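You operate a simulated robot arm through the tools that you are given. There is no shell and no other tool.

Carry out the task below with a simulated two-armed robot. There is one attempt and no reset: what you move stays moved.

TASK
Put the tin marked "Clips" from the top of the near stack on the shelf of the order bench and the tin that says "Caps" on the deck of the middle pallet. Put two of the weights from the top of the near stack on the deck of the half pallet. Press the strap button two times. Press the tally button three times. Put two of the press blocks from the top of the order bench on the top of the packing bench. Lift the waste bin lid open. Any order will do. Set down upright: tin, press block.

Only the result counts: the job must be done as asked and must still hold three seconds after the hand-in. Knocking over, shifting, dropping, spilling or breaking anything else fails it. A push-on lid holds only when it is set on centred and level and pressed home; a screw cap is set on level and turned clockwise until tight.

THE ROBOT
Two 7-joint arms with two-finger parallel grippers on one trunk, on a base that moves. Base frame: it is fixed to the floor where the robot stands at the start and does not move with it; the origin is under the middle of the robot, x ahead of it, y to its left, z up. Lengths are in m, angles in rad, forces in N, time in s.
The left shoulder is at the start at [0.06, 0.147, 0.468], the right one opposite. With the tool pointing down near the work surface each hand reaches from about 0.1 to 0.68 m from the robot's upright axis, wherever it stands, measured 20 degrees to its own side. Places, roughly: deck of the half pallet [3.2, -2, 0.1]; deck of the middle pallet (16x100 cm) [2.3, 0.5, 0.16]; press block [-2, -0.25, 0.75]; shelf of the order bench [-1.9, 0.2, 0.4]; strap button [0.8, 0.4, 0.3]; tally button [-0.3, 1.5, 0.9]; tin [0.75, 0, 0.75]; top of the packing bench [-4.2, 2.3, 0.8]; waste bin lid [-1.3, 6.3, 0.6]; weight [0.5, 0.25, 0.75]. Payload 3.43 kg a hand.
The TCP of each hand is the grasp point between the finger pads, 0.03 m short of the fingertips. In the tool frame z runs along the fingers and y along their closing line. Largest opening 0.094 m; finger width 0.028, thickness 0.01; the body of the gripper, 0.05 by 0.096 m, starts 0.055 m behind the TCP.
Orientation is told as [roll, pitch, yaw] about the base's x, y, z axes, in that order, counted from this pose: with the fingers straight down and closing along the base's y, the tool's x points along the base's -x, its y along +y and its z along -z.

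THE INTERFACE
- The arms move only by the tool servo_tool. It takes "left_series", "right_series" or both (then of equal length, played together; a hand with none holds still); each is a list of rows, each a list of 7 numbers: the turn, a rotation vector about the tool's x, y, z in rad, then the shift along the tool's x, y, z in mm, then the finger opening in mm, from 0 to 94. In form: [[ax, ay, az, tx, ty, tz, jaw], ...]. A call has 1 to 20 rows; each row shifts and turns the commanded pose from where the row before left it, along the tool's axes as they then stand. A row lasts 0.2 s, in which the tool goes at most 0.05 m and 0.15 rad; a call with a longer step from one row to the next is refused whole, and so is a gripper value outside its range. A pose out of reach is approached as far as the arm can. The call stops where the force on the tool passes 40 N (or 10 N more than at its start, if that is more) or the arm is blocked; 0.2 s more then pass. Each finger travels about 0.072 m/s and halts on what it meets, pressing with about 40 N; the grip force reading is that of the motor and also rises with nothing between the fingers. The clock runs only during rows and for 0.2 s after the last one: add rows that do not move to give the fingers time. The reply holds the time, the measured pose of the TCP, the force on the tool along the base axes, the opening and the grip force, in the units named above and with some noise, with the torque about the TCP (base axes, N m) and any sound that the robot's microphone picked up, and new pictures: "pictures" is both (left out), scene, wrist or none (wrist: the cameras of the hands that moved).
- Cameras (640 x 400 px; columns grow to the right, rows downward): "scene" is now at [0.0603, 0.0132, 1.1097]; the picture's right is [0.15, -0.99, 0.00], its down [-0.49, -0.08, -0.87] and it looks along [0.86, 0.13, -0.50] (base axes); focal length 285 px, centre (320, 200). "left" rides on the left gripper at [0.076, -0.014, -0.103] in its tool frame; the picture's right is [0.18, 0.98, 0.00], its down [-0.75, 0.14, -0.64] and it looks along [-0.63, 0.12, 0.77] (tool axes); focal length 243 px, centre (320, 200). "right" rides on the right gripper at [0.076, 0.014, -0.103] in its tool frame; the picture's right is [-0.18, 0.98, 0.00], its down [-0.75, -0.14, -0.64] and it looks along [-0.63, -0.12, 0.77] (tool axes); focal length 243 px, centre (320, 200). There is no depth. A picture from a camera that has moved, and an enlarged one, comes with that camera's place and axes in the base frame and with its lens.
- raise_lower(by): slides the trunk up (or, below 0, down) by that many m; the arms and the scene camera ride with it, the base frame stays. It gives what a move gives, with no picture.
- roll_base(legs): drives the robot by 1 to 6 legs, each [ahead, left, turn to the left] in m, m and rad, along the robot's own axes; the way and the turn of a leg run together, so that a leg with both is an arc; at most 1.5 m and 3.142 rad a leg. The arms and the cameras ride along, it lands a little off, and it stops where it bumps. It gives what a move gives, and a new picture of the scene camera.
- aim_head(pan, tilt): turns the head with the scene camera to pan (to the left, within 1.501 rad either way) and tilt (down, from -0.506 to 1.204), counted from straight ahead of the robot. It gives what a move gives, and a new picture of the scene camera.
- close_up(camera, box): a new picture of the part [left, top, right, bottom] of that camera's present view, enlarged. No time passes.
- hand_in(): hands the job in; it is judged then, once.

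Nothing tells you exact positions but the pictures and the camera data. Unless the task says otherwise, let go and move clear before handing in.

The tools are called after ">>>" by a JSON object that holds its "name" and its "arguments". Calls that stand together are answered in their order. servo_tool: Moves the arms, as the interface text tells. Its arguments: {"type":"object","properties":{"left_series":{"type":"array"},"right_series":{"type":"array"},"pictures":{"type":"string","enum":["both","scene","wrist","none"]}},"required":[]} The other tools are called the same way: raise_lower (by) moves the trunk up or down; roll_base (legs) drives the base; aim_head (pan, tilt) turns the head that bears the scene camera; close_up (camera, box) takes an enlarged picture of a part of a camera's view; hand_in () hands the job in.

At the start:

```text
clock: 0.0
left_eef_pos: [0.3518, 0.2814, 0.8859]
left_ee_rot: [-0.001, -0.001, 0.0]
left_contact_force: [0.6, 0.0, -0.5]
left_wrist_torque: [-0.01, -0.02, -0.01]
left_opening: 0.0939
left_grasp_force: 0.0
right_eef_pos: [0.4396, -0.102, 0.8582]
right_ee_rot: [0.0, 0.001, 0.0]
right_contact_force: [0.0, 0.0, -0.3]
right_wrist_torque: [0.01, 0.01, -0.01]
right_opening: 0.0941
right_grasp_force: 0.0
trunk travel left (down, up): [-0.175, 0.075]
robot x, y, heading: [0.0008, -0.0008, 0.005]
head pan, tilt (commanded): [0.154, 0.52]
```

scene: 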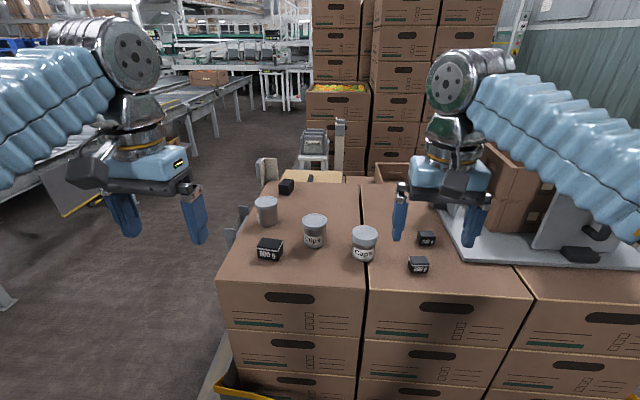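
right: 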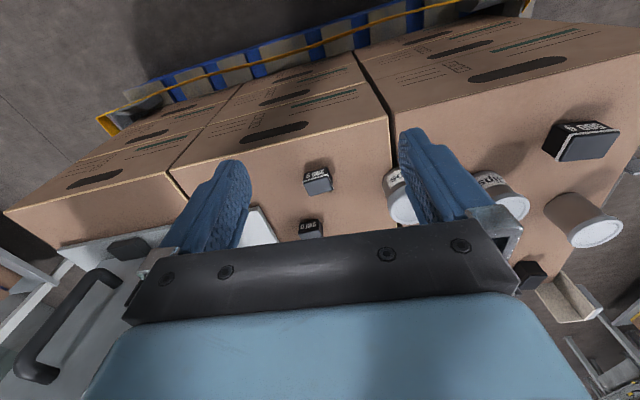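
left: 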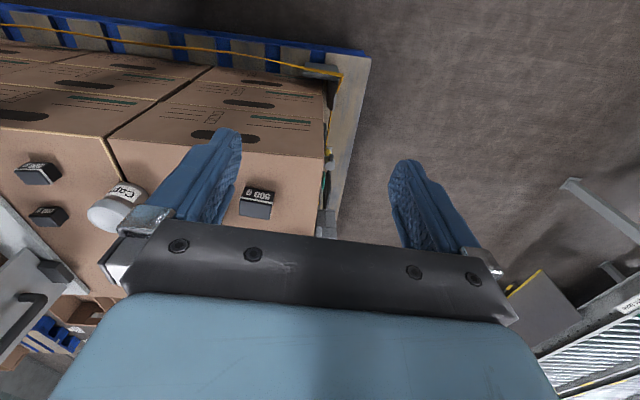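

I see the near stack ahead with tins (Clips, Caps, an unmarked one) and several weights on top. I will look closer at the stack before moving anything.

>>> {"name": "close_up", "arguments": {"camera": "scene", "box": [220, 160, 460, 310]}}

>>> {"name": "close_up", "arguments": {"camera": "scene", "box": [200, 100, 440, 250]}}

>>> {"name": "close_up", "arguments": {"camera": "left", "box": [0, 100, 320, 300]}}

>>> {"name": "close_up", "arguments": {"camera": "right", "box": [280, 100, 640, 325]}}

```text
2.67 times, centred on (340, 235) of scene
camera zoom: at [0.0603, 0.0132, 1.1097], right [0.15, -0.99, 0.0], down [-0.49, -0.08, -0.87], along [0.86, 0.13, -0.5], focal length 761 px, centre (267, 107)
```

zoom: 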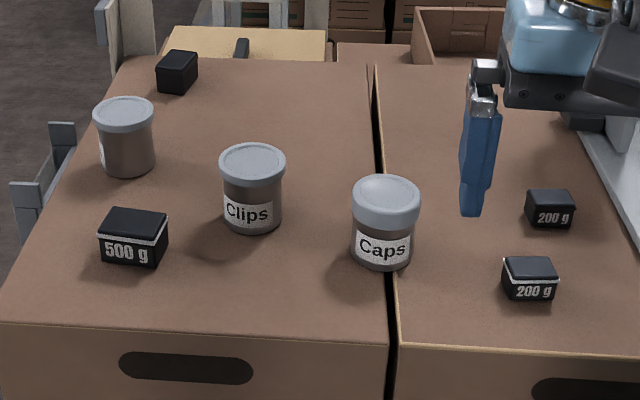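

```text
2.67 times, centred on (320, 175) of scene
camera zoom: at [0.0603, 0.0132, 1.1097], right [0.15, -0.99, 0.0], down [-0.49, -0.08, -0.87], along [0.86, 0.13, -0.5], focal length 761 px, centre (320, 267)
```

zoom: 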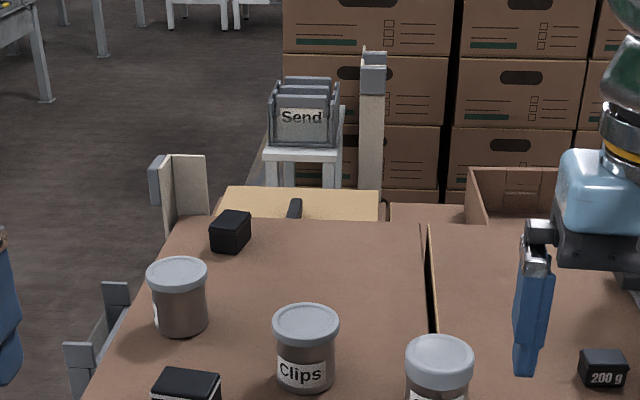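

```text
2.00 times, centred on (160, 200) of left
camera zoom: at [0.2758, 0.2668, 0.9876], right [-0.18, 0.98, 0.0], down [0.75, 0.14, 0.64], along [0.63, 0.12, -0.77], focal length 485 px, centre (640, 200)
```

zoom: 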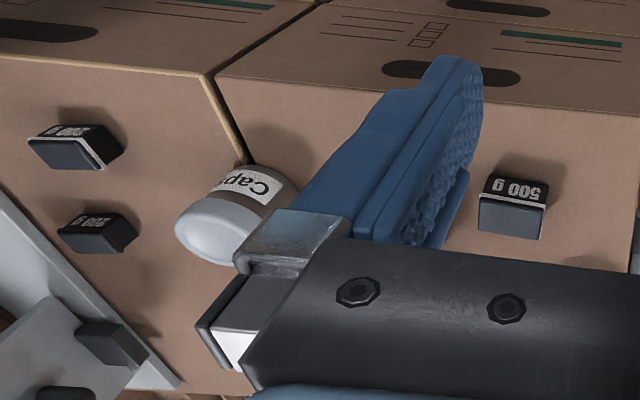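

```text
1.78 times, centred on (460, 212) of right
camera zoom: at [0.3625, -0.0895, 0.9605], right [0.18, 0.98, 0.0], down [0.75, -0.14, 0.64], along [0.63, -0.12, -0.77], focal length 431 px, centre (71, 178)
```

zoom: 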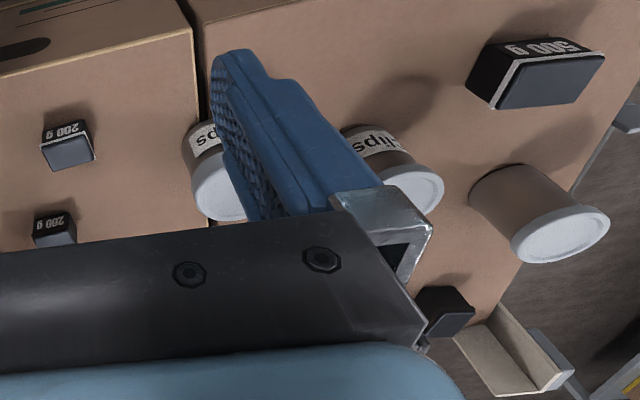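

The labels Clips, Caps, 500 g and two 200 g are clear. Next I look around with the head to map the surroundings.

>>> {"name": "aim_head", "arguments": {"pan": 0.9, "tilt": 0.5}}

>>> {"name": "aim_head", "arguments": {"pan": 1.5, "tilt": 0.3}}

>>> {"name": "aim_head", "arguments": {"pan": 0.1, "tilt": 0.1}}

>>> {"name": "aim_head", "arguments": {"pan": -0.8, "tilt": 0.4}}

>>> {"name": "aim_head", "arguments": {"pan": -1.5, "tilt": 0.4}}

```text
clock: 1.1
left_eef_pos: [0.352, 0.2816, 0.8864]
left_ee_rot: [0.0, 0.001, 0.0]
left_contact_force: [0.4, 0.8, 0.6]
left_wrist_torque: [0.03, 0.01, 0.0]
left_opening: 0.0937
left_grasp_force: 0.0
right_eef_pos: [0.4384, -0.1028, 0.8583]
right_ee_rot: [0.0, 0.001, 0.0]
right_contact_force: [0.4, -0.2, -0.1]
right_wrist_torque: [-0.01, 0.01, -0.03]
right_opening: 0.094
right_grasp_force: 0.0
trunk travel left (down, up): [-0.175, 0.075]
robot x, y, heading: [-0.0001, -0.0038, -0.0]
head pan, tilt (commanded): [0.901, 0.499]
camera scene: at [0.0274, 0.0707, 1.1117], right [0.78, -0.62, 0.0], down [-0.3, -0.37, -0.88], along [0.55, 0.69, -0.48], focal length 285 px, centre (320, 200)
```

scene: 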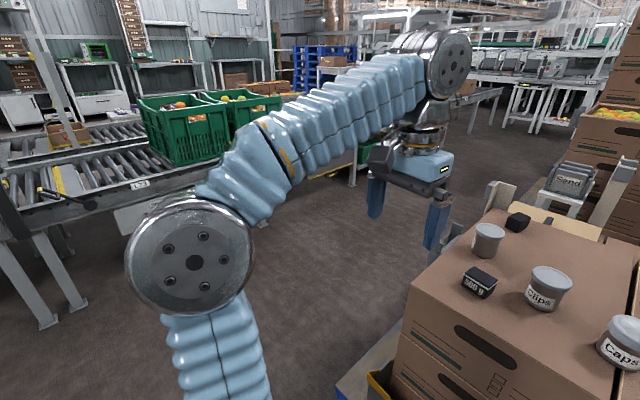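

```text
clock: 2.1
left_eef_pos: [0.3519, 0.2816, 0.8861]
left_ee_rot: [0.0, 0.0, -0.002]
left_contact_force: [-0.7, 0.3, -0.4]
left_wrist_torque: [-0.02, 0.03, 0.01]
left_opening: 0.0941
left_grasp_force: 0.1
right_eef_pos: [0.4374, -0.1038, 0.8588]
right_ee_rot: [-0.001, 0.001, -0.001]
right_contact_force: [-0.6, -0.8, 0.0]
right_wrist_torque: [-0.01, 0.0, 0.02]
right_opening: 0.0939
right_grasp_force: 0.1
trunk travel left (down, up): [-0.175, 0.075]
robot x, y, heading: [-0.0006, -0.0019, 0.004]
head pan, tilt (commanded): [1.499, 0.3]
camera scene: at [-0.0224, 0.0926, 1.13], right [1.0, -0.07, 0.0], down [-0.02, -0.3, -0.96], along [0.07, 0.95, -0.3], focal length 285 px, centre (320, 200)
```

scene: 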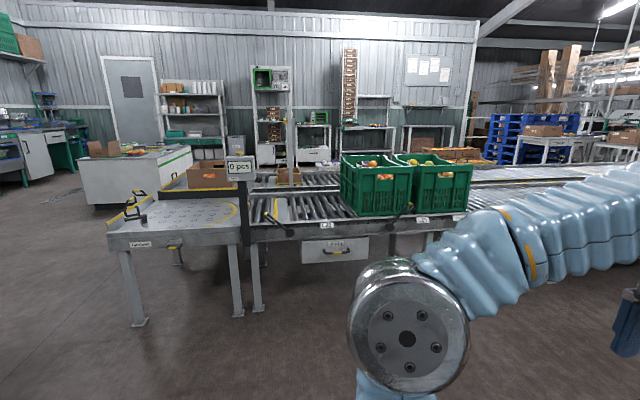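

```text
clock: 3.6
left_eef_pos: [0.3514, 0.282, 0.8859]
left_ee_rot: [-0.001, 0.001, 0.001]
left_contact_force: [-0.3, -0.4, 0.0]
left_wrist_torque: [0.0, 0.0, 0.01]
left_opening: 0.0943
left_grasp_force: 0.1
right_eef_pos: [0.4386, -0.1033, 0.8584]
right_ee_rot: [0.001, -0.001, 0.001]
right_contact_force: [-0.6, 0.4, -0.8]
right_wrist_torque: [-0.02, 0.03, 0.01]
right_opening: 0.0939
right_grasp_force: 0.0
trunk travel left (down, up): [-0.175, 0.075]
robot x, y, heading: [0.0012, -0.0024, -0.006]
head pan, tilt (commanded): [0.099, 0.099]
camera scene: at [0.0624, 0.0086, 1.1487], right [0.1, -0.99, 0.0], down [-0.1, -0.01, -0.99], along [0.99, 0.1, -0.1], focal length 285 px, centre (320, 200)
```

scene: 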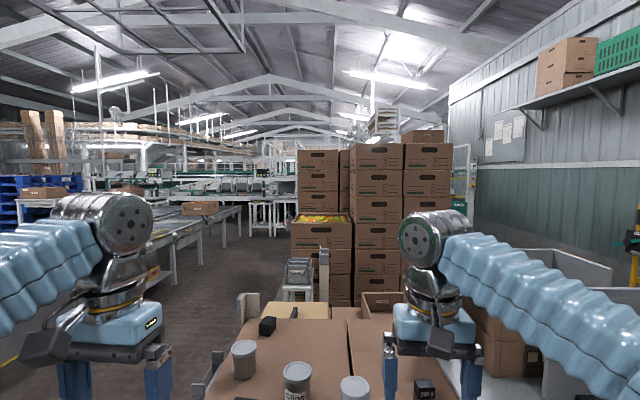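

```text
clock: 4.8
left_eef_pos: [0.3531, 0.282, 0.8869]
left_ee_rot: [0.0, -0.002, 0.0]
left_contact_force: [0.0, 0.4, 0.2]
left_wrist_torque: [0.03, 0.01, 0.01]
left_opening: 0.094
left_grasp_force: 0.1
right_eef_pos: [0.4379, -0.1036, 0.8593]
right_ee_rot: [0.0, -0.002, 0.001]
right_contact_force: [-0.1, 0.5, 0.4]
right_wrist_torque: [-0.01, 0.0, -0.02]
right_opening: 0.0938
right_grasp_force: 0.0
trunk travel left (down, up): [-0.175, 0.075]
robot x, y, heading: [0.0011, 0.0027, 0.001]
head pan, tilt (commanded): [-0.799, 0.4]
camera scene: at [0.0355, -0.0669, 1.1208], right [-0.72, -0.7, 0.0], down [-0.27, 0.28, -0.92], along [0.64, -0.66, -0.39], focal length 285 px, centre (320, 200)
```

scene: 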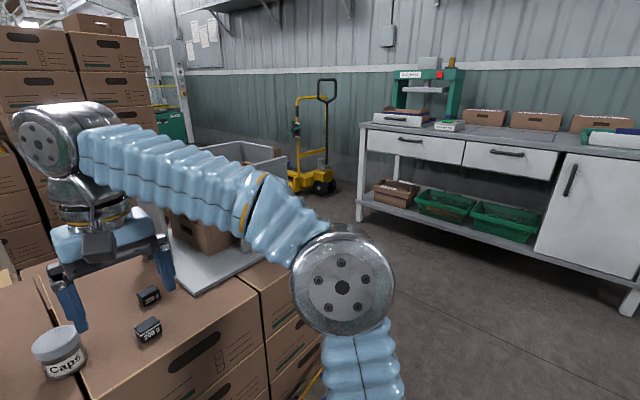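

```text
clock: 5.9
left_eef_pos: [0.3522, 0.2815, 0.887]
left_ee_rot: [0.001, 0.001, 0.0]
left_contact_force: [-0.5, -0.7, 0.4]
left_wrist_torque: [0.02, 0.0, 0.01]
left_opening: 0.0939
left_grasp_force: 0.0
right_eef_pos: [0.4388, -0.1028, 0.8589]
right_ee_rot: [-0.001, 0.001, 0.0]
right_contact_force: [-0.4, 0.8, -0.8]
right_wrist_torque: [0.02, 0.0, -0.03]
right_opening: 0.0942
right_grasp_force: 0.0
trunk travel left (down, up): [-0.175, 0.075]
robot x, y, heading: [-0.0018, 0.0002, 0.006]
head pan, tilt (commanded): [-1.499, 0.4]
camera scene: at [-0.0225, -0.093, 1.1208], right [-1.0, -0.07, 0.0], down [-0.03, 0.39, -0.92], along [0.07, -0.92, -0.39], focal length 285 px, centre (320, 200)
```

scene: 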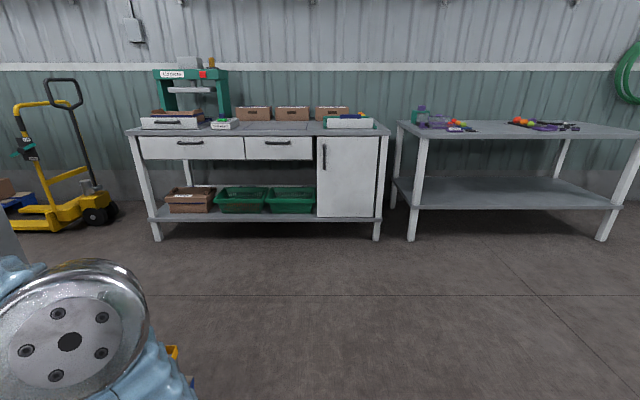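

I see the tally display ("0 pcs") on the conveyor to the left and benches to the right. I'll zoom in on the tally counter and on the things around the strap button.

>>> {"name": "aim_head", "arguments": {"pan": 1.5, "tilt": 0.3}}

>>> {"name": "close_up", "arguments": {"camera": "scene", "box": [160, 140, 320, 240]}}

>>> {"name": "close_up", "arguments": {"camera": "scene", "box": [100, 180, 340, 330]}}

>>> {"name": "aim_head", "arguments": {"pan": 0.6, "tilt": 0.9}}

>>> {"name": "close_up", "arguments": {"camera": "scene", "box": [200, 0, 520, 200]}}

```text
clock: 8.5
left_eef_pos: [0.3521, 0.2808, 0.8863]
left_ee_rot: [-0.001, 0.001, 0.0]
left_contact_force: [-0.1, 0.5, 0.5]
left_wrist_torque: [-0.02, -0.02, -0.02]
left_opening: 0.0941
left_grasp_force: 0.1
right_eef_pos: [0.4377, -0.1037, 0.8589]
right_ee_rot: [0.001, 0.001, -0.001]
right_contact_force: [-0.6, 0.7, -0.4]
right_wrist_torque: [-0.03, -0.02, -0.05]
right_opening: 0.0939
right_grasp_force: 0.0
trunk travel left (down, up): [-0.175, 0.075]
robot x, y, heading: [-0.0016, 0.0004, 0.003]
head pan, tilt (commanded): [1.499, 0.3]
camera scene: at [-0.0225, 0.0926, 1.1301], right [1.0, -0.07, 0.0], down [-0.02, -0.29, -0.96], along [0.07, 0.95, -0.3], focal length 285 px, centre (320, 200)
```

scene: 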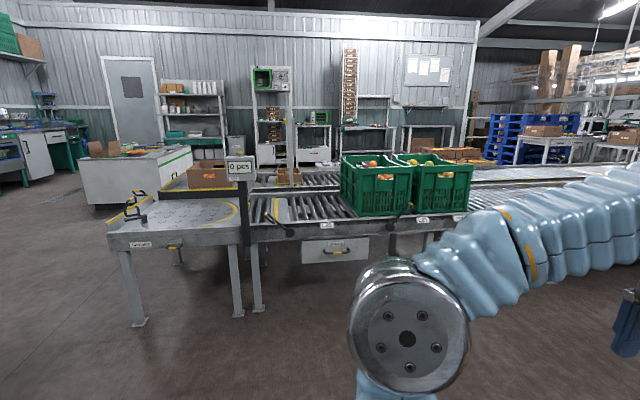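

```text
4.00 times, centred on (240, 190) of scene
camera zoom: at [-0.0225, 0.0926, 1.1301], right [1.0, -0.07, 0.0], down [-0.02, -0.29, -0.96], along [0.07, 0.95, -0.3], focal length 1141 px, centre (640, 240)
```

zoom: 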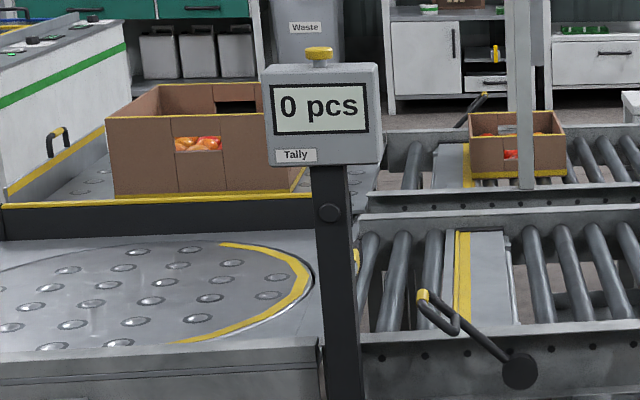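

```text
2.67 times, centred on (220, 255) of scene
camera zoom: at [-0.0225, 0.0926, 1.1301], right [1.0, -0.07, 0.0], down [-0.02, -0.29, -0.96], along [0.07, 0.95, -0.3], focal length 761 px, centre (587, 53)
```

zoom: 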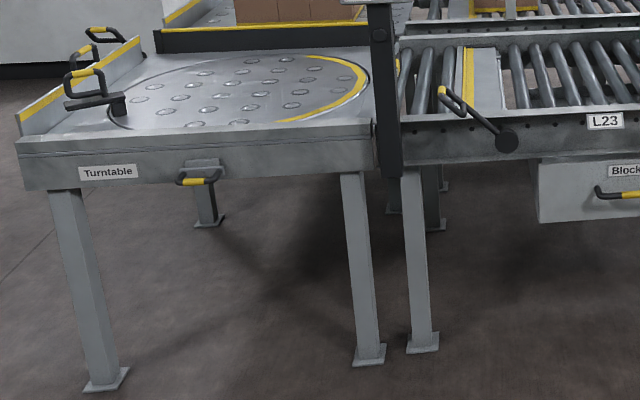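

```text
clock: 9.7
left_eef_pos: [0.3531, 0.2803, 0.8864]
left_ee_rot: [0.0, 0.0, 0.001]
left_contact_force: [-0.2, 0.4, -0.1]
left_wrist_torque: [0.0, -0.04, -0.02]
left_opening: 0.094
left_grasp_force: 0.1
right_eef_pos: [0.4382, -0.103, 0.8583]
right_ee_rot: [0.0, 0.002, 0.0]
right_contact_force: [0.3, -0.5, 0.2]
right_wrist_torque: [-0.03, -0.04, 0.02]
right_opening: 0.094
right_grasp_force: 0.1
trunk travel left (down, up): [-0.175, 0.075]
robot x, y, heading: [0.0007, -0.0009, 0.002]
head pan, tilt (commanded): [0.6, 0.901]
camera scene: at [0.0331, 0.0421, 1.0778], right [0.57, -0.82, 0.0], down [-0.65, -0.44, -0.62], along [0.51, 0.35, -0.78], focal length 285 px, centre (320, 200)
```

scene: 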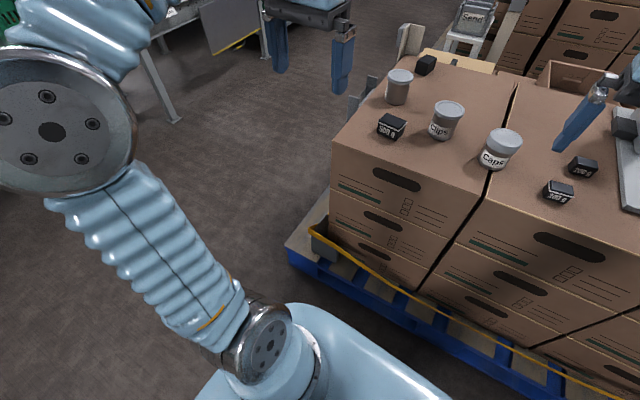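

```text
2.00 times, centred on (360, 100) of scene
camera zoom: at [0.0331, 0.0421, 1.0778], right [0.57, -0.82, 0.0], down [-0.65, -0.44, -0.62], along [0.51, 0.35, -0.78], focal length 570 px, centre (240, 400)
```

zoom: 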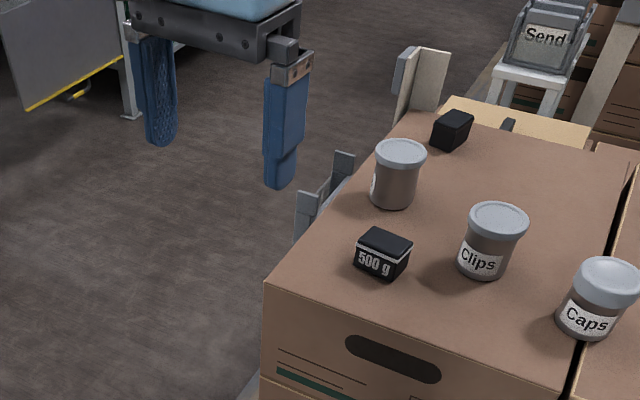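

The stack top comes out at z≈0.65; 500 g weight at about [0.575, 0.21] and the front 200 g weight at about [0.585, -0.134]. I'll move the left hand above the 500 g and the right hand above the 200 g.

>>> {"name": "aim_head", "arguments": {"pan": 0.0, "tilt": 0.75}}

>>> {"name": "servo_tool", "arguments": {"left_series": [[0, 0, 0, -44.6, -14, 0, 94], [0, 0, 0, -44.6, -14, 0, 94], [0, 0, 0, -44.6, -14, 0, 94], [0, 0, 0, -44.6, -14, 0, 94], [0, 0, 0, -44.6, -14, 0, 94], [0, 0, 0, 0, 0, 40, 94], [0, 0, 0, 0, 0, 40, 94], [0, 0, 0, 0, 0, 40, 94]], "right_series": [[0, 0, 0, -29, -6.2, 0, 94], [0, 0, 0, -29, -6.2, 0, 94], [0, 0, 0, -29, -6.2, 0, 94], [0, 0, 0, -29, -6.2, 0, 94], [0, 0, 0, -29, -6.2, 0, 94], [0, 0, 0, 0, 0, 30, 94], [0, 0, 0, 0, 0, 30, 94], [0, 0, 0, 0, 0, 30, 94]]}}

```text
clock: 10.7
left_eef_pos: [0.3527, 0.2801, 0.8864]
left_ee_rot: [-0.002, 0.001, 0.0]
left_contact_force: [-0.2, -0.8, 0.1]
left_wrist_torque: [0.02, -0.01, 0.0]
left_opening: 0.0939
left_grasp_force: 0.0
right_eef_pos: [0.437, -0.1023, 0.8575]
right_ee_rot: [0.001, 0.001, 0.0]
right_contact_force: [0.1, 0.5, 0.0]
right_wrist_torque: [-0.03, 0.0, 0.01]
right_opening: 0.0939
right_grasp_force: 0.0
trunk travel left (down, up): [-0.175, 0.075]
robot x, y, heading: [0.0042, -0.0008, 0.001]
head pan, tilt (commanded): [0.0, 0.75]
camera scene: at [0.0537, -0.0005, 1.0897], right [0.0, -1.0, 0.0], down [-0.68, 0.0, -0.73], along [0.73, 0.0, -0.68], focal length 285 px, centre (320, 200)
```

scene: 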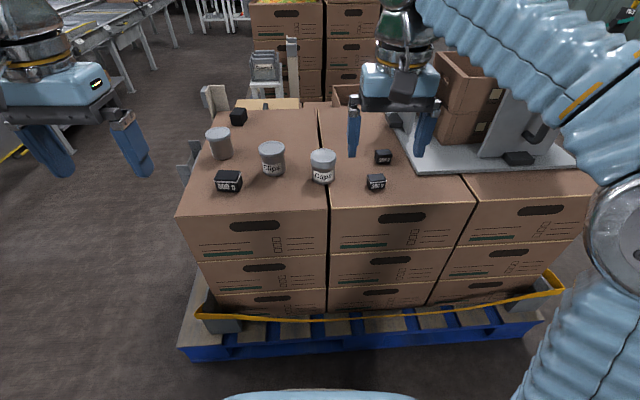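

```text
clock: 12.5
left_eef_pos: [0.5207, 0.2258, 0.7501]
left_ee_rot: [0.001, -0.002, 0.0]
left_contact_force: [-0.2, -0.1, 0.2]
left_wrist_torque: [-0.01, -0.01, -0.01]
left_opening: 0.0939
left_grasp_force: 0.0
left hand out of reach, approached as far as the arm can: row 4, 5
right_eef_pos: [0.5259, -0.1215, 0.7677]
right_ee_rot: [0.003, 0.001, 0.0]
right_contact_force: [-0.2, 0.2, 0.5]
right_wrist_torque: [0.02, 0.01, 0.0]
right_opening: 0.0941
right_grasp_force: 0.1
right hand out of reach, approached as far as the arm can: row 4, 5
trunk travel left (down, up): [-0.175, 0.075]
robot x, y, heading: [0.0005, 0.0008, -0.001]
head pan, tilt (commanded): [0.0, 0.75]
camera scene: at [0.0536, -0.0007, 1.0898], right [0.0, -1.0, 0.0], down [-0.68, 0.0, -0.73], along [0.73, 0.0, -0.68], focal length 285 px, centre (320, 200)
camera right: at [0.4493, -0.1078, 0.8698], right [0.18, 0.98, 0.0], down [0.75, -0.14, 0.64], along [0.63, -0.12, -0.77], focal length 243 px, centre (320, 200)
camera left: at [0.4448, 0.2117, 0.8513], right [-0.18, 0.98, 0.0], down [0.75, 0.14, 0.64], along [0.63, 0.12, -0.77], focal length 243 px, centre (320, 200)
```

scene: 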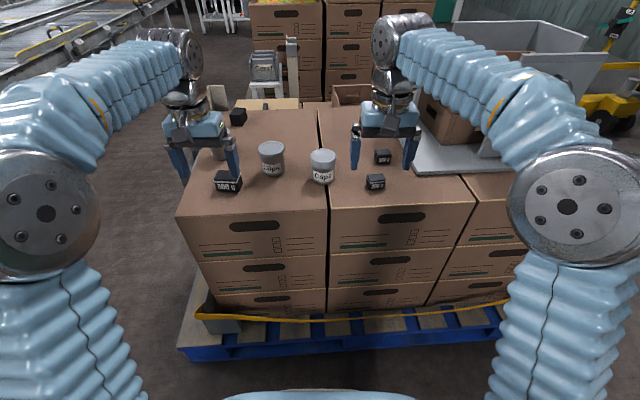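
right: 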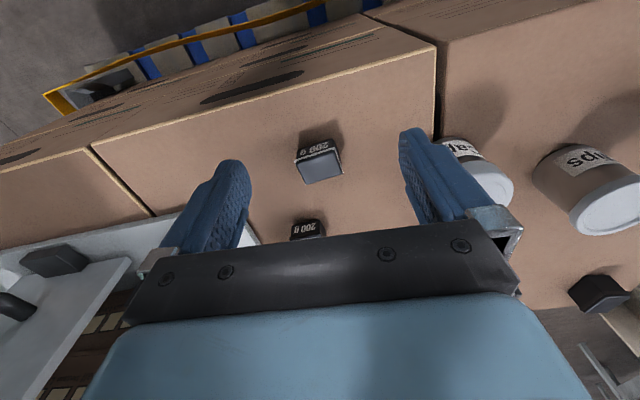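
left: 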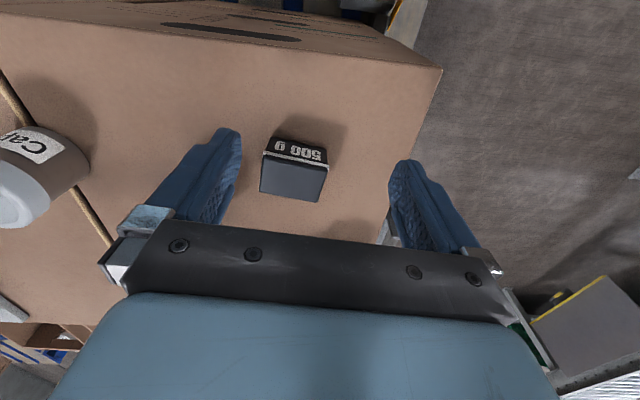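

The 500 g weight comes out at about [0.567, 0.212] and the front 200 g at about [0.575, -0.131]. I'll check the 200 g weight's turn in an enlarged picture before descending.

>>> {"name": "close_up", "arguments": {"camera": "right", "box": [260, 110, 388, 190]}}

>>> {"name": "close_up", "arguments": {"camera": "left", "box": [230, 120, 358, 200]}}

```text
5.00 times, centred on (324, 150) of right
camera zoom: at [0.4493, -0.1078, 0.8698], right [0.18, 0.98, 0.0], down [0.75, -0.14, 0.64], along [0.63, -0.12, -0.77], focal length 1213 px, centre (300, 450)
```

zoom: 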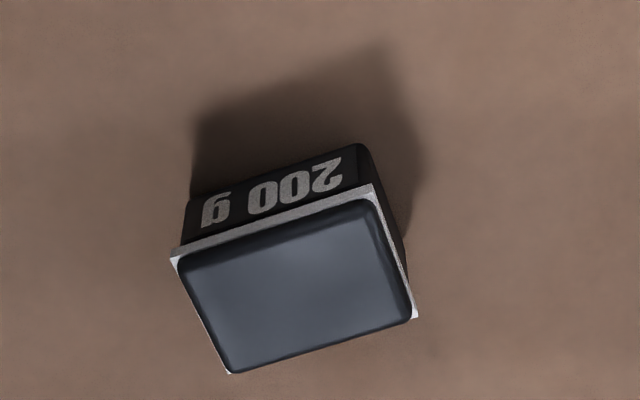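

```text
5.00 times, centred on (294, 160) of left
camera zoom: at [0.4448, 0.2117, 0.8513], right [-0.18, 0.98, 0.0], down [0.75, 0.14, 0.64], along [0.63, 0.12, -0.77], focal length 1213 px, centre (450, 400)
```

zoom: 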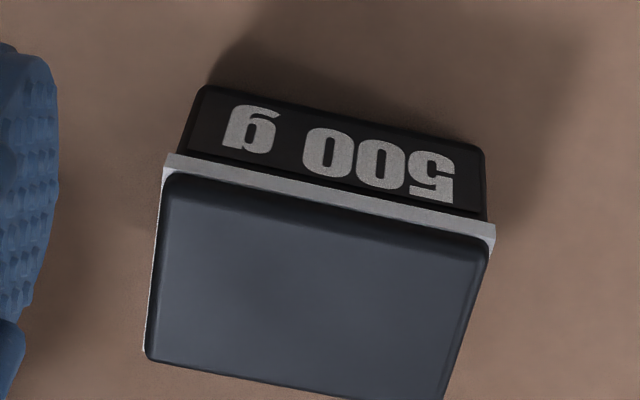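

The 500 g is turned about −0.065 rad and the 200 g about +0.18 rad. I'll align both hands and lower to just above them.

>>> {"name": "servo_tool", "arguments": {"left_series": [[0, 0, 0, -23.2, -7.2, 0, 94], [0, 0, 0, -23.1, -7.2, 0, 94], [0, 0, 0.065, 0, 0, 25, 94], [0, 0, 0, 0, 0, 25, 94]], "right_series": [[0, 0, 0, -21.8, -4.9, 0, 94], [0, 0, 0, -21.7, -4.9, 0, 94], [0, 0, -0.09, 0, 0, 34, 94], [0, 0, -0.09, 0, 0, 33.7, 94]]}}

```text
clock: 13.5
left_eef_pos: [0.5669, 0.2115, 0.699]
left_ee_rot: [0.001, 0.001, -0.064]
left_contact_force: [-0.8, 0.1, -0.1]
left_wrist_torque: [0.05, -0.02, 0.01]
left_opening: 0.0943
left_grasp_force: 0.1
right_eef_pos: [0.5699, -0.1313, 0.6988]
right_ee_rot: [-0.002, 0.001, 0.183]
right_contact_force: [-0.3, 0.7, 0.2]
right_wrist_torque: [-0.04, -0.03, 0.03]
right_opening: 0.0941
right_grasp_force: 0.1
trunk travel left (down, up): [-0.175, 0.075]
robot x, y, heading: [-0.002, 0.0001, -0.001]
head pan, tilt (commanded): [0.0, 0.75]
camera scene: at [0.0536, -0.0006, 1.0897], right [0.0, -1.0, 0.0], down [-0.68, 0.0, -0.73], along [0.73, 0.0, -0.68], focal length 285 px, centre (320, 200)
camera right: at [0.4917, -0.1321, 0.8015], right [0.0, 1.0, 0.0], down [0.77, 0.0, 0.64], along [0.64, 0.0, -0.77], focal length 243 px, centre (320, 200)
camera left: at [0.4908, 0.2028, 0.8013], right [-0.12, 0.99, 0.0], down [0.76, 0.09, 0.64], along [0.64, 0.08, -0.77], focal length 243 px, centre (320, 200)
```

scene: 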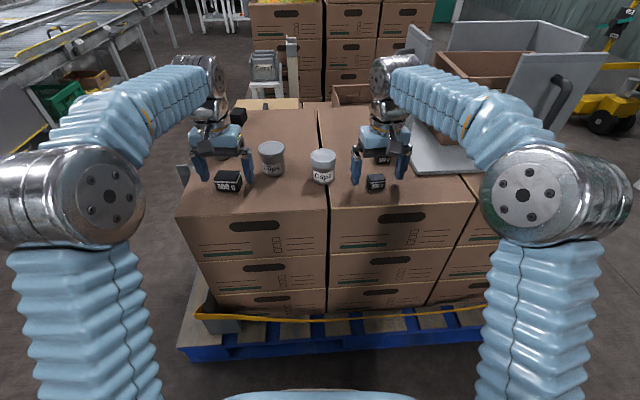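
right: 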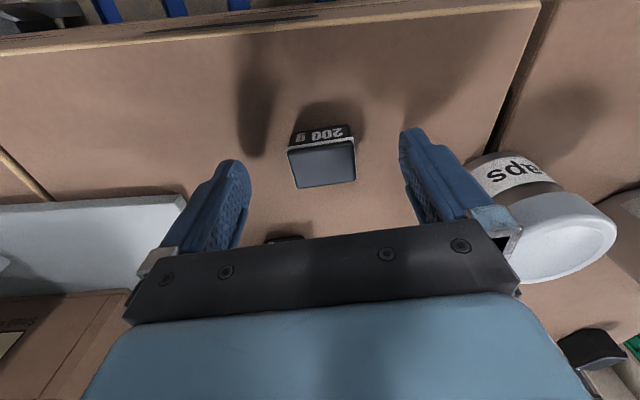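
left: 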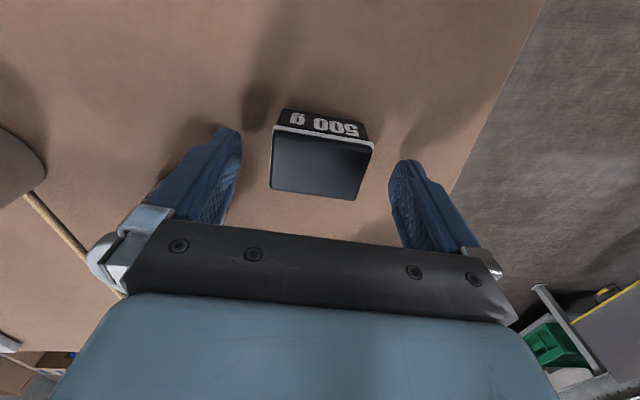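

Both hands are well centred over the weights. I'll lower 15 mm and close.

>>> {"name": "servo_tool", "arguments": {"left_series": [[0, 0, 0, 0, 0, 15, 94], [0, 0, 0, 0, 0, 0, 20], [0, 0, 0, 0, 0, 0, 20], [0, 0, 0, 0, 0, 0, 20], [0, 0, 0, 0, 0, 0, 20]], "right_series": [[0, 0, 0, -2, 0, 15, 94], [0, 0, 0, 0, 0, 0, 15], [0, 0, 0, 0, 0, 0, 15], [0, 0, 0, 0, 0, 0, 15], [0, 0, 0, 0, 0, 0, 15]], "pictures": "wrist"}}

```text
clock: 14.7
left_eef_pos: [0.5672, 0.2124, 0.6839]
left_ee_rot: [0.001, 0.001, -0.065]
left_contact_force: [-1.3, 0.5, 0.3]
left_wrist_torque: [0.03, -0.03, 0.0]
left_opening: 0.0563
left_grasp_force: 40.5
right_eef_pos: [0.5711, -0.1315, 0.6863]
right_ee_rot: [0.0, -0.004, 0.18]
right_contact_force: [1.6, 0.5, 19.3]
right_wrist_torque: [0.01, 0.21, 0.0]
right_opening: 0.0373
right_grasp_force: 40.3
trunk travel left (down, up): [-0.175, 0.075]
robot x, y, heading: [0.0001, -0.0018, 0.002]
head pan, tilt (commanded): [0.0, 0.75]
camera right: at [0.4934, -0.1315, 0.7888], right [0.01, 1.0, 0.0], down [0.76, 0.0, 0.64], along [0.64, 0.0, -0.76], focal length 243 px, centre (320, 200)
camera left: at [0.4902, 0.2033, 0.7866], right [-0.12, 0.99, 0.0], down [0.76, 0.09, 0.64], along [0.64, 0.08, -0.77], focal length 243 px, centre (320, 200)
```

right: 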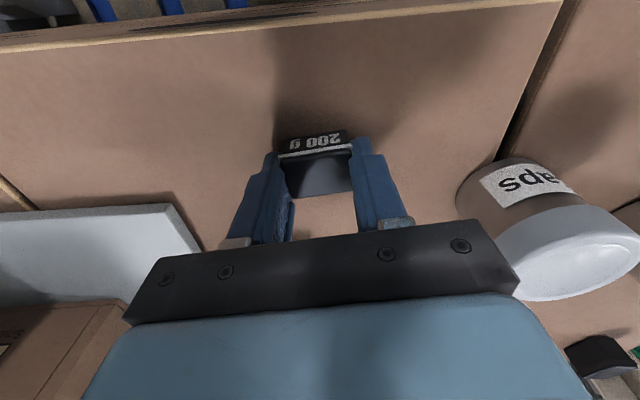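
left: 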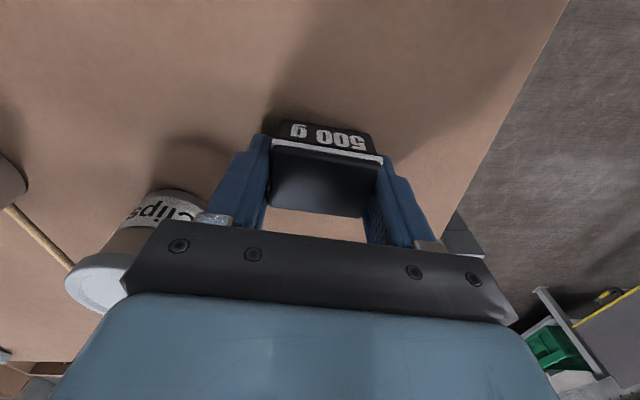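

Both weights are gripped (the right fingertips touched the top lightly). I lift both and pull back toward the robot.

>>> {"name": "servo_tool", "arguments": {"left_series": [[0, 0, 0, 0, 0, -25, 20], [0, 0, 0, 0, 0, -35, 20], [0, 0, 0, 35, 0, -30, 20], [0, 0, 0, 40, 0, -25, 20], [0, 0, 0, 40, 0, -25, 20], [0, 0, 0, 40, 0, -20, 20]], "right_series": [[0, 0, 0, 0, 0, -25, 15], [0, 0, 0, 0, 0, -35, 15], [0, 0, 0, 35, 0, -30, 15], [0, 0, 0, 40, 0, -25, 15], [0, 0, 0, 40, 0, -25, 15], [0, 0, 0, 40, 0, -20, 15]]}}

```text
clock: 16.1
left_eef_pos: [0.4145, 0.224, 0.8436]
left_ee_rot: [-0.001, 0.001, -0.065]
left_contact_force: [1.3, 1.1, -5.0]
left_wrist_torque: [0.01, 0.0, 0.04]
left_opening: 0.0563
left_grasp_force: 40.6
right_eef_pos: [0.4207, -0.1595, 0.8434]
right_ee_rot: [0.001, 0.002, 0.181]
right_contact_force: [1.2, -1.3, -1.5]
right_wrist_torque: [0.01, 0.03, 0.03]
right_opening: 0.0371
right_grasp_force: 39.9
trunk travel left (down, up): [-0.175, 0.075]
robot x, y, heading: [-0.0015, 0.0017, -0.001]
head pan, tilt (commanded): [0.0, 0.75]
camera scene: at [0.0547, -0.0005, 1.0896], right [0.0, -1.0, 0.0], down [-0.68, 0.0, -0.73], along [0.73, 0.0, -0.68], focal length 285 px, centre (320, 200)
camera right: at [0.3429, -0.1592, 0.9466], right [0.01, 1.0, 0.0], down [0.77, 0.0, 0.64], along [0.64, 0.0, -0.77], focal length 243 px, centre (320, 200)
camera left: at [0.3368, 0.214, 0.9451], right [-0.12, 0.99, 0.0], down [0.76, 0.09, 0.64], along [0.64, 0.08, -0.77], focal length 243 px, centre (320, 200)
```

scene: 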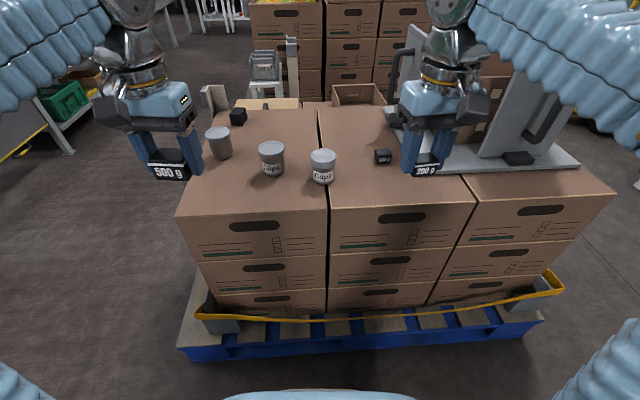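
right: 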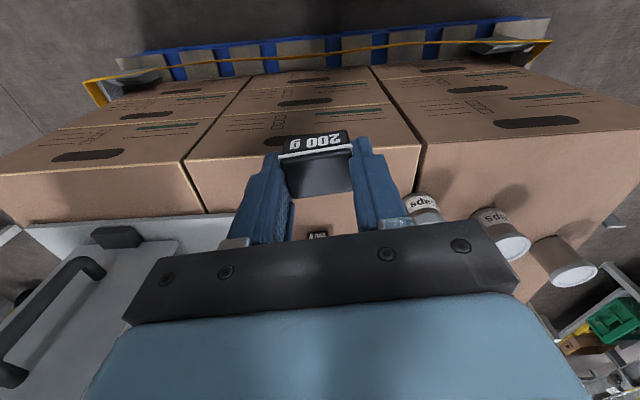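
left: 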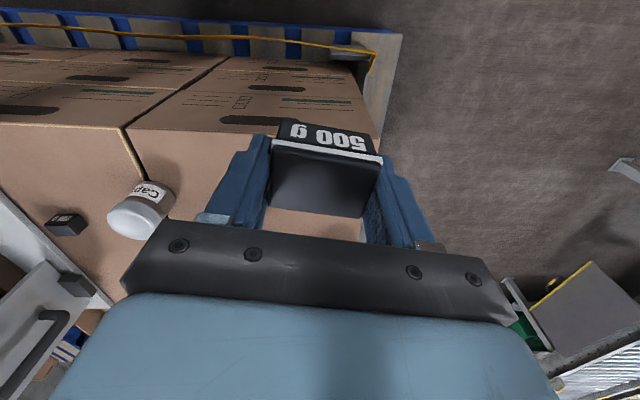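

Both weights are held. I back off from the stack, move right into the aisle between the stack and the wall bench, and look along it.

>>> {"name": "roll_base", "arguments": {"legs": [[-0.4, 0, 0], [0, -1.25, 0]]}}

>>> {"name": "aim_head", "arguments": {"pan": 0.0, "tilt": 0.3}}

```text
clock: 24.5
left_eef_pos: [0.0157, -1.0314, 0.8446]
left_ee_rot: [0.001, 0.0, -0.058]
left_contact_force: [-0.4, 0.3, -5.1]
left_wrist_torque: [0.01, 0.0, -0.02]
left_opening: 0.056
left_grasp_force: 39.8
right_eef_pos: [0.0245, -1.4132, 0.8435]
right_ee_rot: [0.001, 0.001, 0.188]
right_contact_force: [0.1, 0.1, -2.5]
right_wrist_torque: [0.02, 0.0, -0.01]
right_opening: 0.0374
right_grasp_force: 39.6
trunk travel left (down, up): [-0.175, 0.075]
robot x, y, heading: [-0.3963, -1.2553, 0.007]
head pan, tilt (commanded): [0.0, 0.75]
camera scene: at [-0.3428, -1.2569, 1.0897], right [0.01, -1.0, 0.0], down [-0.68, 0.0, -0.73], along [0.73, 0.0, -0.68], focal length 285 px, centre (320, 200)
```

scene: 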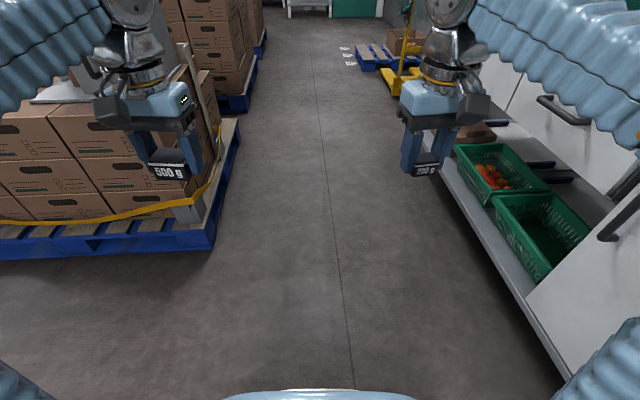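

```text
clock: 25.4
left_eef_pos: [0.0151, -1.0306, 0.8442]
left_ee_rot: [0.0, 0.001, -0.058]
left_contact_force: [0.6, -0.6, -4.7]
left_wrist_torque: [-0.02, -0.03, 0.0]
left_opening: 0.0563
left_grasp_force: 40.2
right_eef_pos: [0.0241, -1.4127, 0.8447]
right_ee_rot: [0.0, 0.0, 0.189]
right_contact_force: [0.2, 1.1, -2.3]
right_wrist_torque: [0.04, 0.0, -0.01]
right_opening: 0.0372
right_grasp_force: 39.7
trunk travel left (down, up): [-0.175, 0.075]
robot x, y, heading: [-0.3989, -1.2568, 0.006]
head pan, tilt (commanded): [0.0, 0.3]
camera scene: at [-0.3323, -1.2569, 1.13], right [0.01, -1.0, 0.0], down [-0.3, 0.0, -0.95], along [0.95, 0.01, -0.3], focal length 285 px, centre (320, 200)
```

scene: 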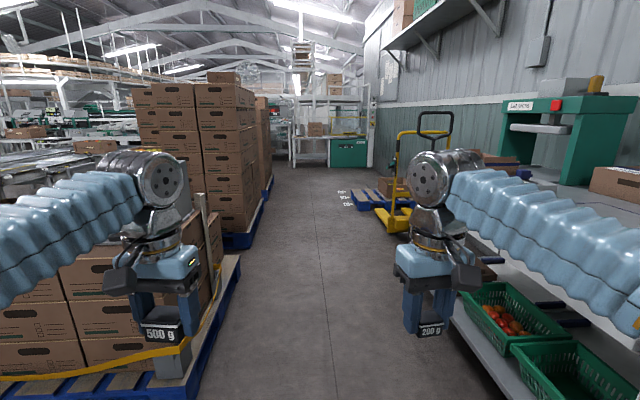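

The aisle is clear; the half pallet with the yellow jack is ahead on the right. I'll zoom in on it.

>>> {"name": "close_up", "arguments": {"camera": "scene", "box": [300, 100, 460, 250]}}

>>> {"name": "roll_base", "arguments": {"legs": [[1.5, 0.1, 0]]}}

```text
2.67 times, centred on (380, 175) of scene
camera zoom: at [-0.3323, -1.2569, 1.13], right [0.01, -1.0, 0.0], down [-0.3, 0.0, -0.95], along [0.95, 0.01, -0.3], focal length 761 px, centre (160, 267)
```

zoom: 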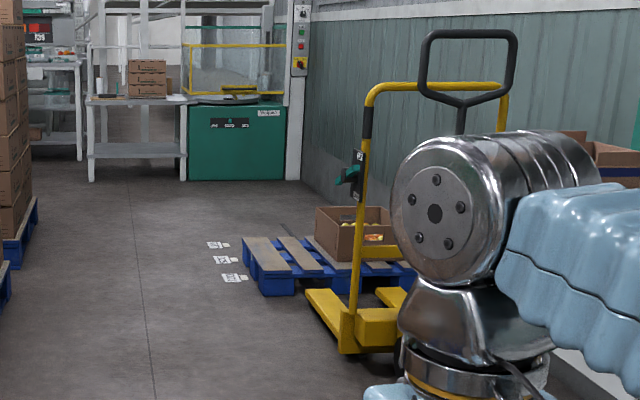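

```text
refused: leg 1 is longer than a leg can be; nothing moved
```

The half pallet has slatted planks with an open fruit box on it and the jack on its near side. I'll drive ahead down the aisle.

>>> {"name": "roll_base", "arguments": {"legs": [[1.45, 0.05, 0], [0.9, 0, 0]]}}

>>> {"name": "aim_head", "arguments": {"pan": -0.5, "tilt": 0.6}}

```text
clock: 37.0
left_eef_pos: [2.3786, -0.9619, 0.8428]
left_ee_rot: [0.0, 0.0, -0.063]
left_contact_force: [-0.1, -0.4, -5.2]
left_wrist_torque: [0.0, -0.02, 0.01]
left_opening: 0.0565
left_grasp_force: 39.7
right_eef_pos: [2.3863, -1.3439, 0.8448]
right_ee_rot: [-0.001, -0.001, 0.184]
right_contact_force: [0.0, -0.9, -1.7]
right_wrist_torque: [-0.02, 0.0, 0.0]
right_opening: 0.0372
right_grasp_force: 39.7
trunk travel left (down, up): [-0.175, 0.075]
robot x, y, heading: [1.9653, -1.1831, 0.006]
head pan, tilt (commanded): [0.0, 0.3]
camera scene: at [2.0301, -1.187, 1.13], right [0.0, -1.0, 0.0], down [-0.3, 0.0, -0.96], along [0.96, 0.0, -0.3], focal length 285 px, centre (320, 200)
```

scene: 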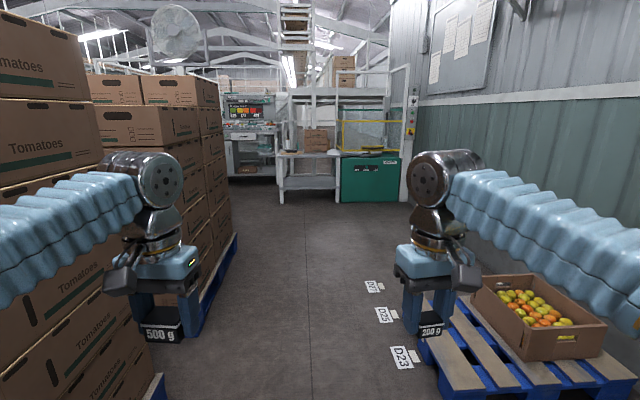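

```text
clock: 38.0
left_eef_pos: [2.3783, -0.9612, 0.8444]
left_ee_rot: [0.0, 0.0, -0.061]
left_contact_force: [-0.2, -0.6, -4.5]
left_wrist_torque: [-0.04, -0.04, -0.02]
left_opening: 0.0562
left_grasp_force: 39.8
right_eef_pos: [2.3868, -1.344, 0.8438]
right_ee_rot: [0.002, 0.002, 0.184]
right_contact_force: [0.4, 0.1, -1.5]
right_wrist_torque: [0.01, 0.01, -0.02]
right_opening: 0.0373
right_grasp_force: 40.0
trunk travel left (down, up): [-0.175, 0.075]
robot x, y, heading: [1.9688, -1.1896, 0.005]
head pan, tilt (commanded): [-0.499, 0.6]
camera scene: at [2.0146, -1.2294, 1.1026], right [-0.47, -0.88, 0.0], down [-0.5, 0.27, -0.83], along [0.73, -0.39, -0.56], focal length 285 px, centre (320, 200)
```

scene: 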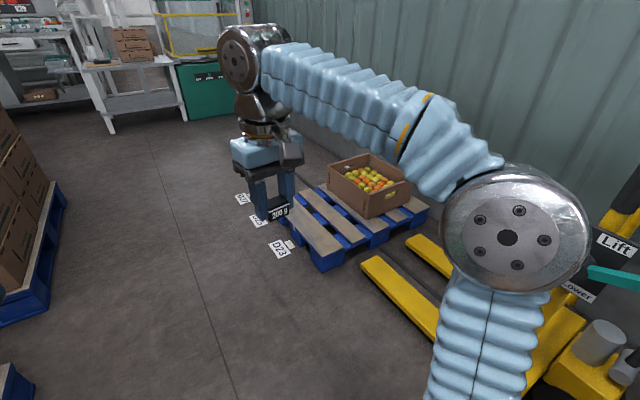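

The deck is clear of the jack; the free planks are along the aisle side around y≈-1.75. I'll drive up beside it and turn to face it.

>>> {"name": "roll_base", "arguments": {"legs": [[1.1, 0.05, 0], [0, 0, -1.5708]]}}

>>> {"name": "aim_head", "arguments": {"pan": 0.0, "tilt": 0.9}}

```text
clock: 47.5
left_eef_pos: [3.2908, -1.5379, 0.8447]
left_ee_rot: [0.0, 0.0, -1.632]
left_contact_force: [0.5, -0.3, -4.8]
left_wrist_torque: [0.0, 0.0, 0.0]
left_opening: 0.0562
left_grasp_force: 39.8
right_eef_pos: [2.9086, -1.5469, 0.8436]
right_ee_rot: [0.0, 0.001, -1.385]
right_contact_force: [-0.4, -0.1, -2.2]
right_wrist_torque: [-0.01, 0.01, -0.02]
right_opening: 0.0375
right_grasp_force: 40.1
trunk travel left (down, up): [-0.175, 0.075]
robot x, y, heading: [3.0631, -1.1215, -1.566]
head pan, tilt (commanded): [-0.499, 0.6]
camera scene: at [3.0236, -1.1747, 1.1026], right [-0.88, 0.47, 0.0], down [0.27, 0.5, -0.82], along [-0.39, -0.73, -0.57], focal length 285 px, centre (320, 200)
```

scene: 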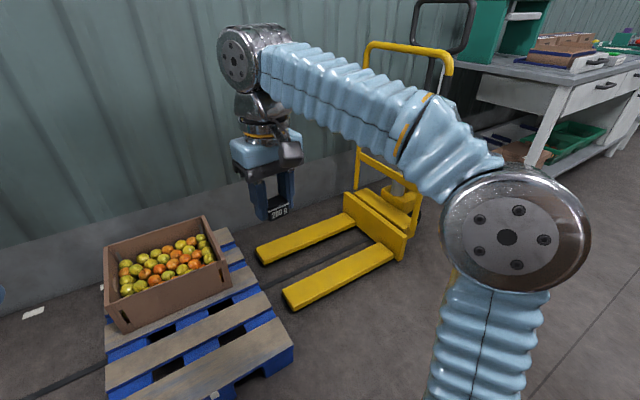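

```text
clock: 48.4
left_eef_pos: [3.2896, -1.5383, 0.8433]
left_ee_rot: [0.0, -0.001, -1.632]
left_contact_force: [0.0, -0.6, -4.8]
left_wrist_torque: [-0.01, 0.01, -0.04]
left_opening: 0.0564
left_grasp_force: 40.4
right_eef_pos: [2.9086, -1.5466, 0.8444]
right_ee_rot: [0.001, 0.0, -1.386]
right_contact_force: [0.1, -0.9, -1.8]
right_wrist_torque: [0.0, -0.03, 0.01]
right_opening: 0.0374
right_grasp_force: 40.1
trunk travel left (down, up): [-0.175, 0.075]
robot x, y, heading: [3.0641, -1.1197, -1.562]
head pan, tilt (commanded): [0.0, 0.901]
camera scene: at [3.0659, -1.1724, 1.0778], right [-1.0, 0.0, 0.0], down [0.0, 0.78, -0.62], along [0.0, -0.62, -0.78], focal length 285 px, centre (320, 200)
```

scene: 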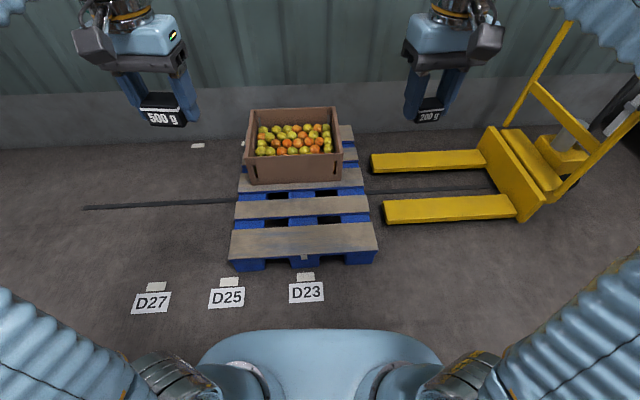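

Seen head-on, the front plank spans x≈2.85–3.40, y≈-1.65 to -1.81. I'll creep forward a little, lower the trunk, and set the 500 g at x≈3.25 and the 200 g at x≈2.98 on this plank.

>>> {"name": "roll_base", "arguments": {"legs": [[0.09, 0, 0]]}}

>>> {"name": "raise_lower", "arguments": {"by": -0.15}}

```text
clock: 49.5
left_eef_pos: [3.2905, -1.6309, 0.8435]
left_ee_rot: [0.001, 0.001, -1.633]
left_contact_force: [-0.3, 0.1, -5.3]
left_wrist_torque: [-0.03, 0.0, 0.0]
left_opening: 0.0562
left_grasp_force: 40.1
right_eef_pos: [2.9088, -1.638, 0.8452]
right_ee_rot: [0.001, 0.0, -1.386]
right_contact_force: [-0.1, 0.0, -2.0]
right_wrist_torque: [-0.01, -0.01, 0.02]
right_opening: 0.0373
right_grasp_force: 39.7
trunk travel left (down, up): [-0.175, 0.075]
robot x, y, heading: [3.0658, -1.2192, -1.563]
head pan, tilt (commanded): [0.0, 0.901]
camera scene: at [3.0663, -1.2641, 1.0778], right [-1.0, 0.0, 0.0], down [0.0, 0.78, -0.62], along [0.0, -0.62, -0.78], focal length 285 px, centre (320, 200)
```

scene: 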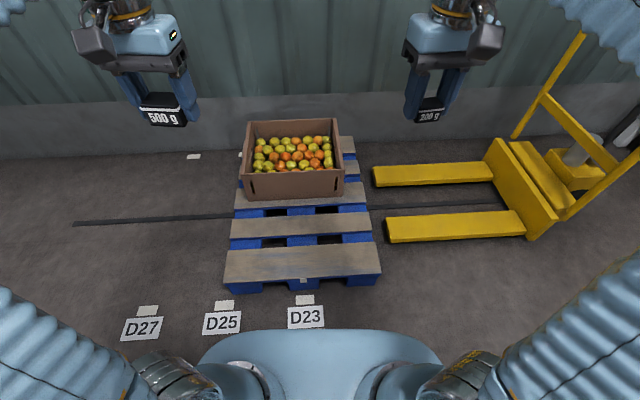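

```text
clock: 51.2
left_eef_pos: [3.2895, -1.6301, 0.6944]
left_ee_rot: [-0.001, -0.001, -1.632]
left_contact_force: [0.6, -0.2, -5.1]
left_wrist_torque: [0.0, 0.0, 0.01]
left_opening: 0.0561
left_grasp_force: 39.8
right_eef_pos: [2.9079, -1.6395, 0.6942]
right_ee_rot: [-0.001, 0.0, -1.386]
right_contact_force: [0.1, 0.7, -1.6]
right_wrist_torque: [-0.03, 0.0, -0.01]
right_opening: 0.0375
right_grasp_force: 39.8
trunk travel left (down, up): [-0.025, 0.225]
robot x, y, heading: [3.0678, -1.2201, -1.566]
head pan, tilt (commanded): [0.0, 0.901]
```

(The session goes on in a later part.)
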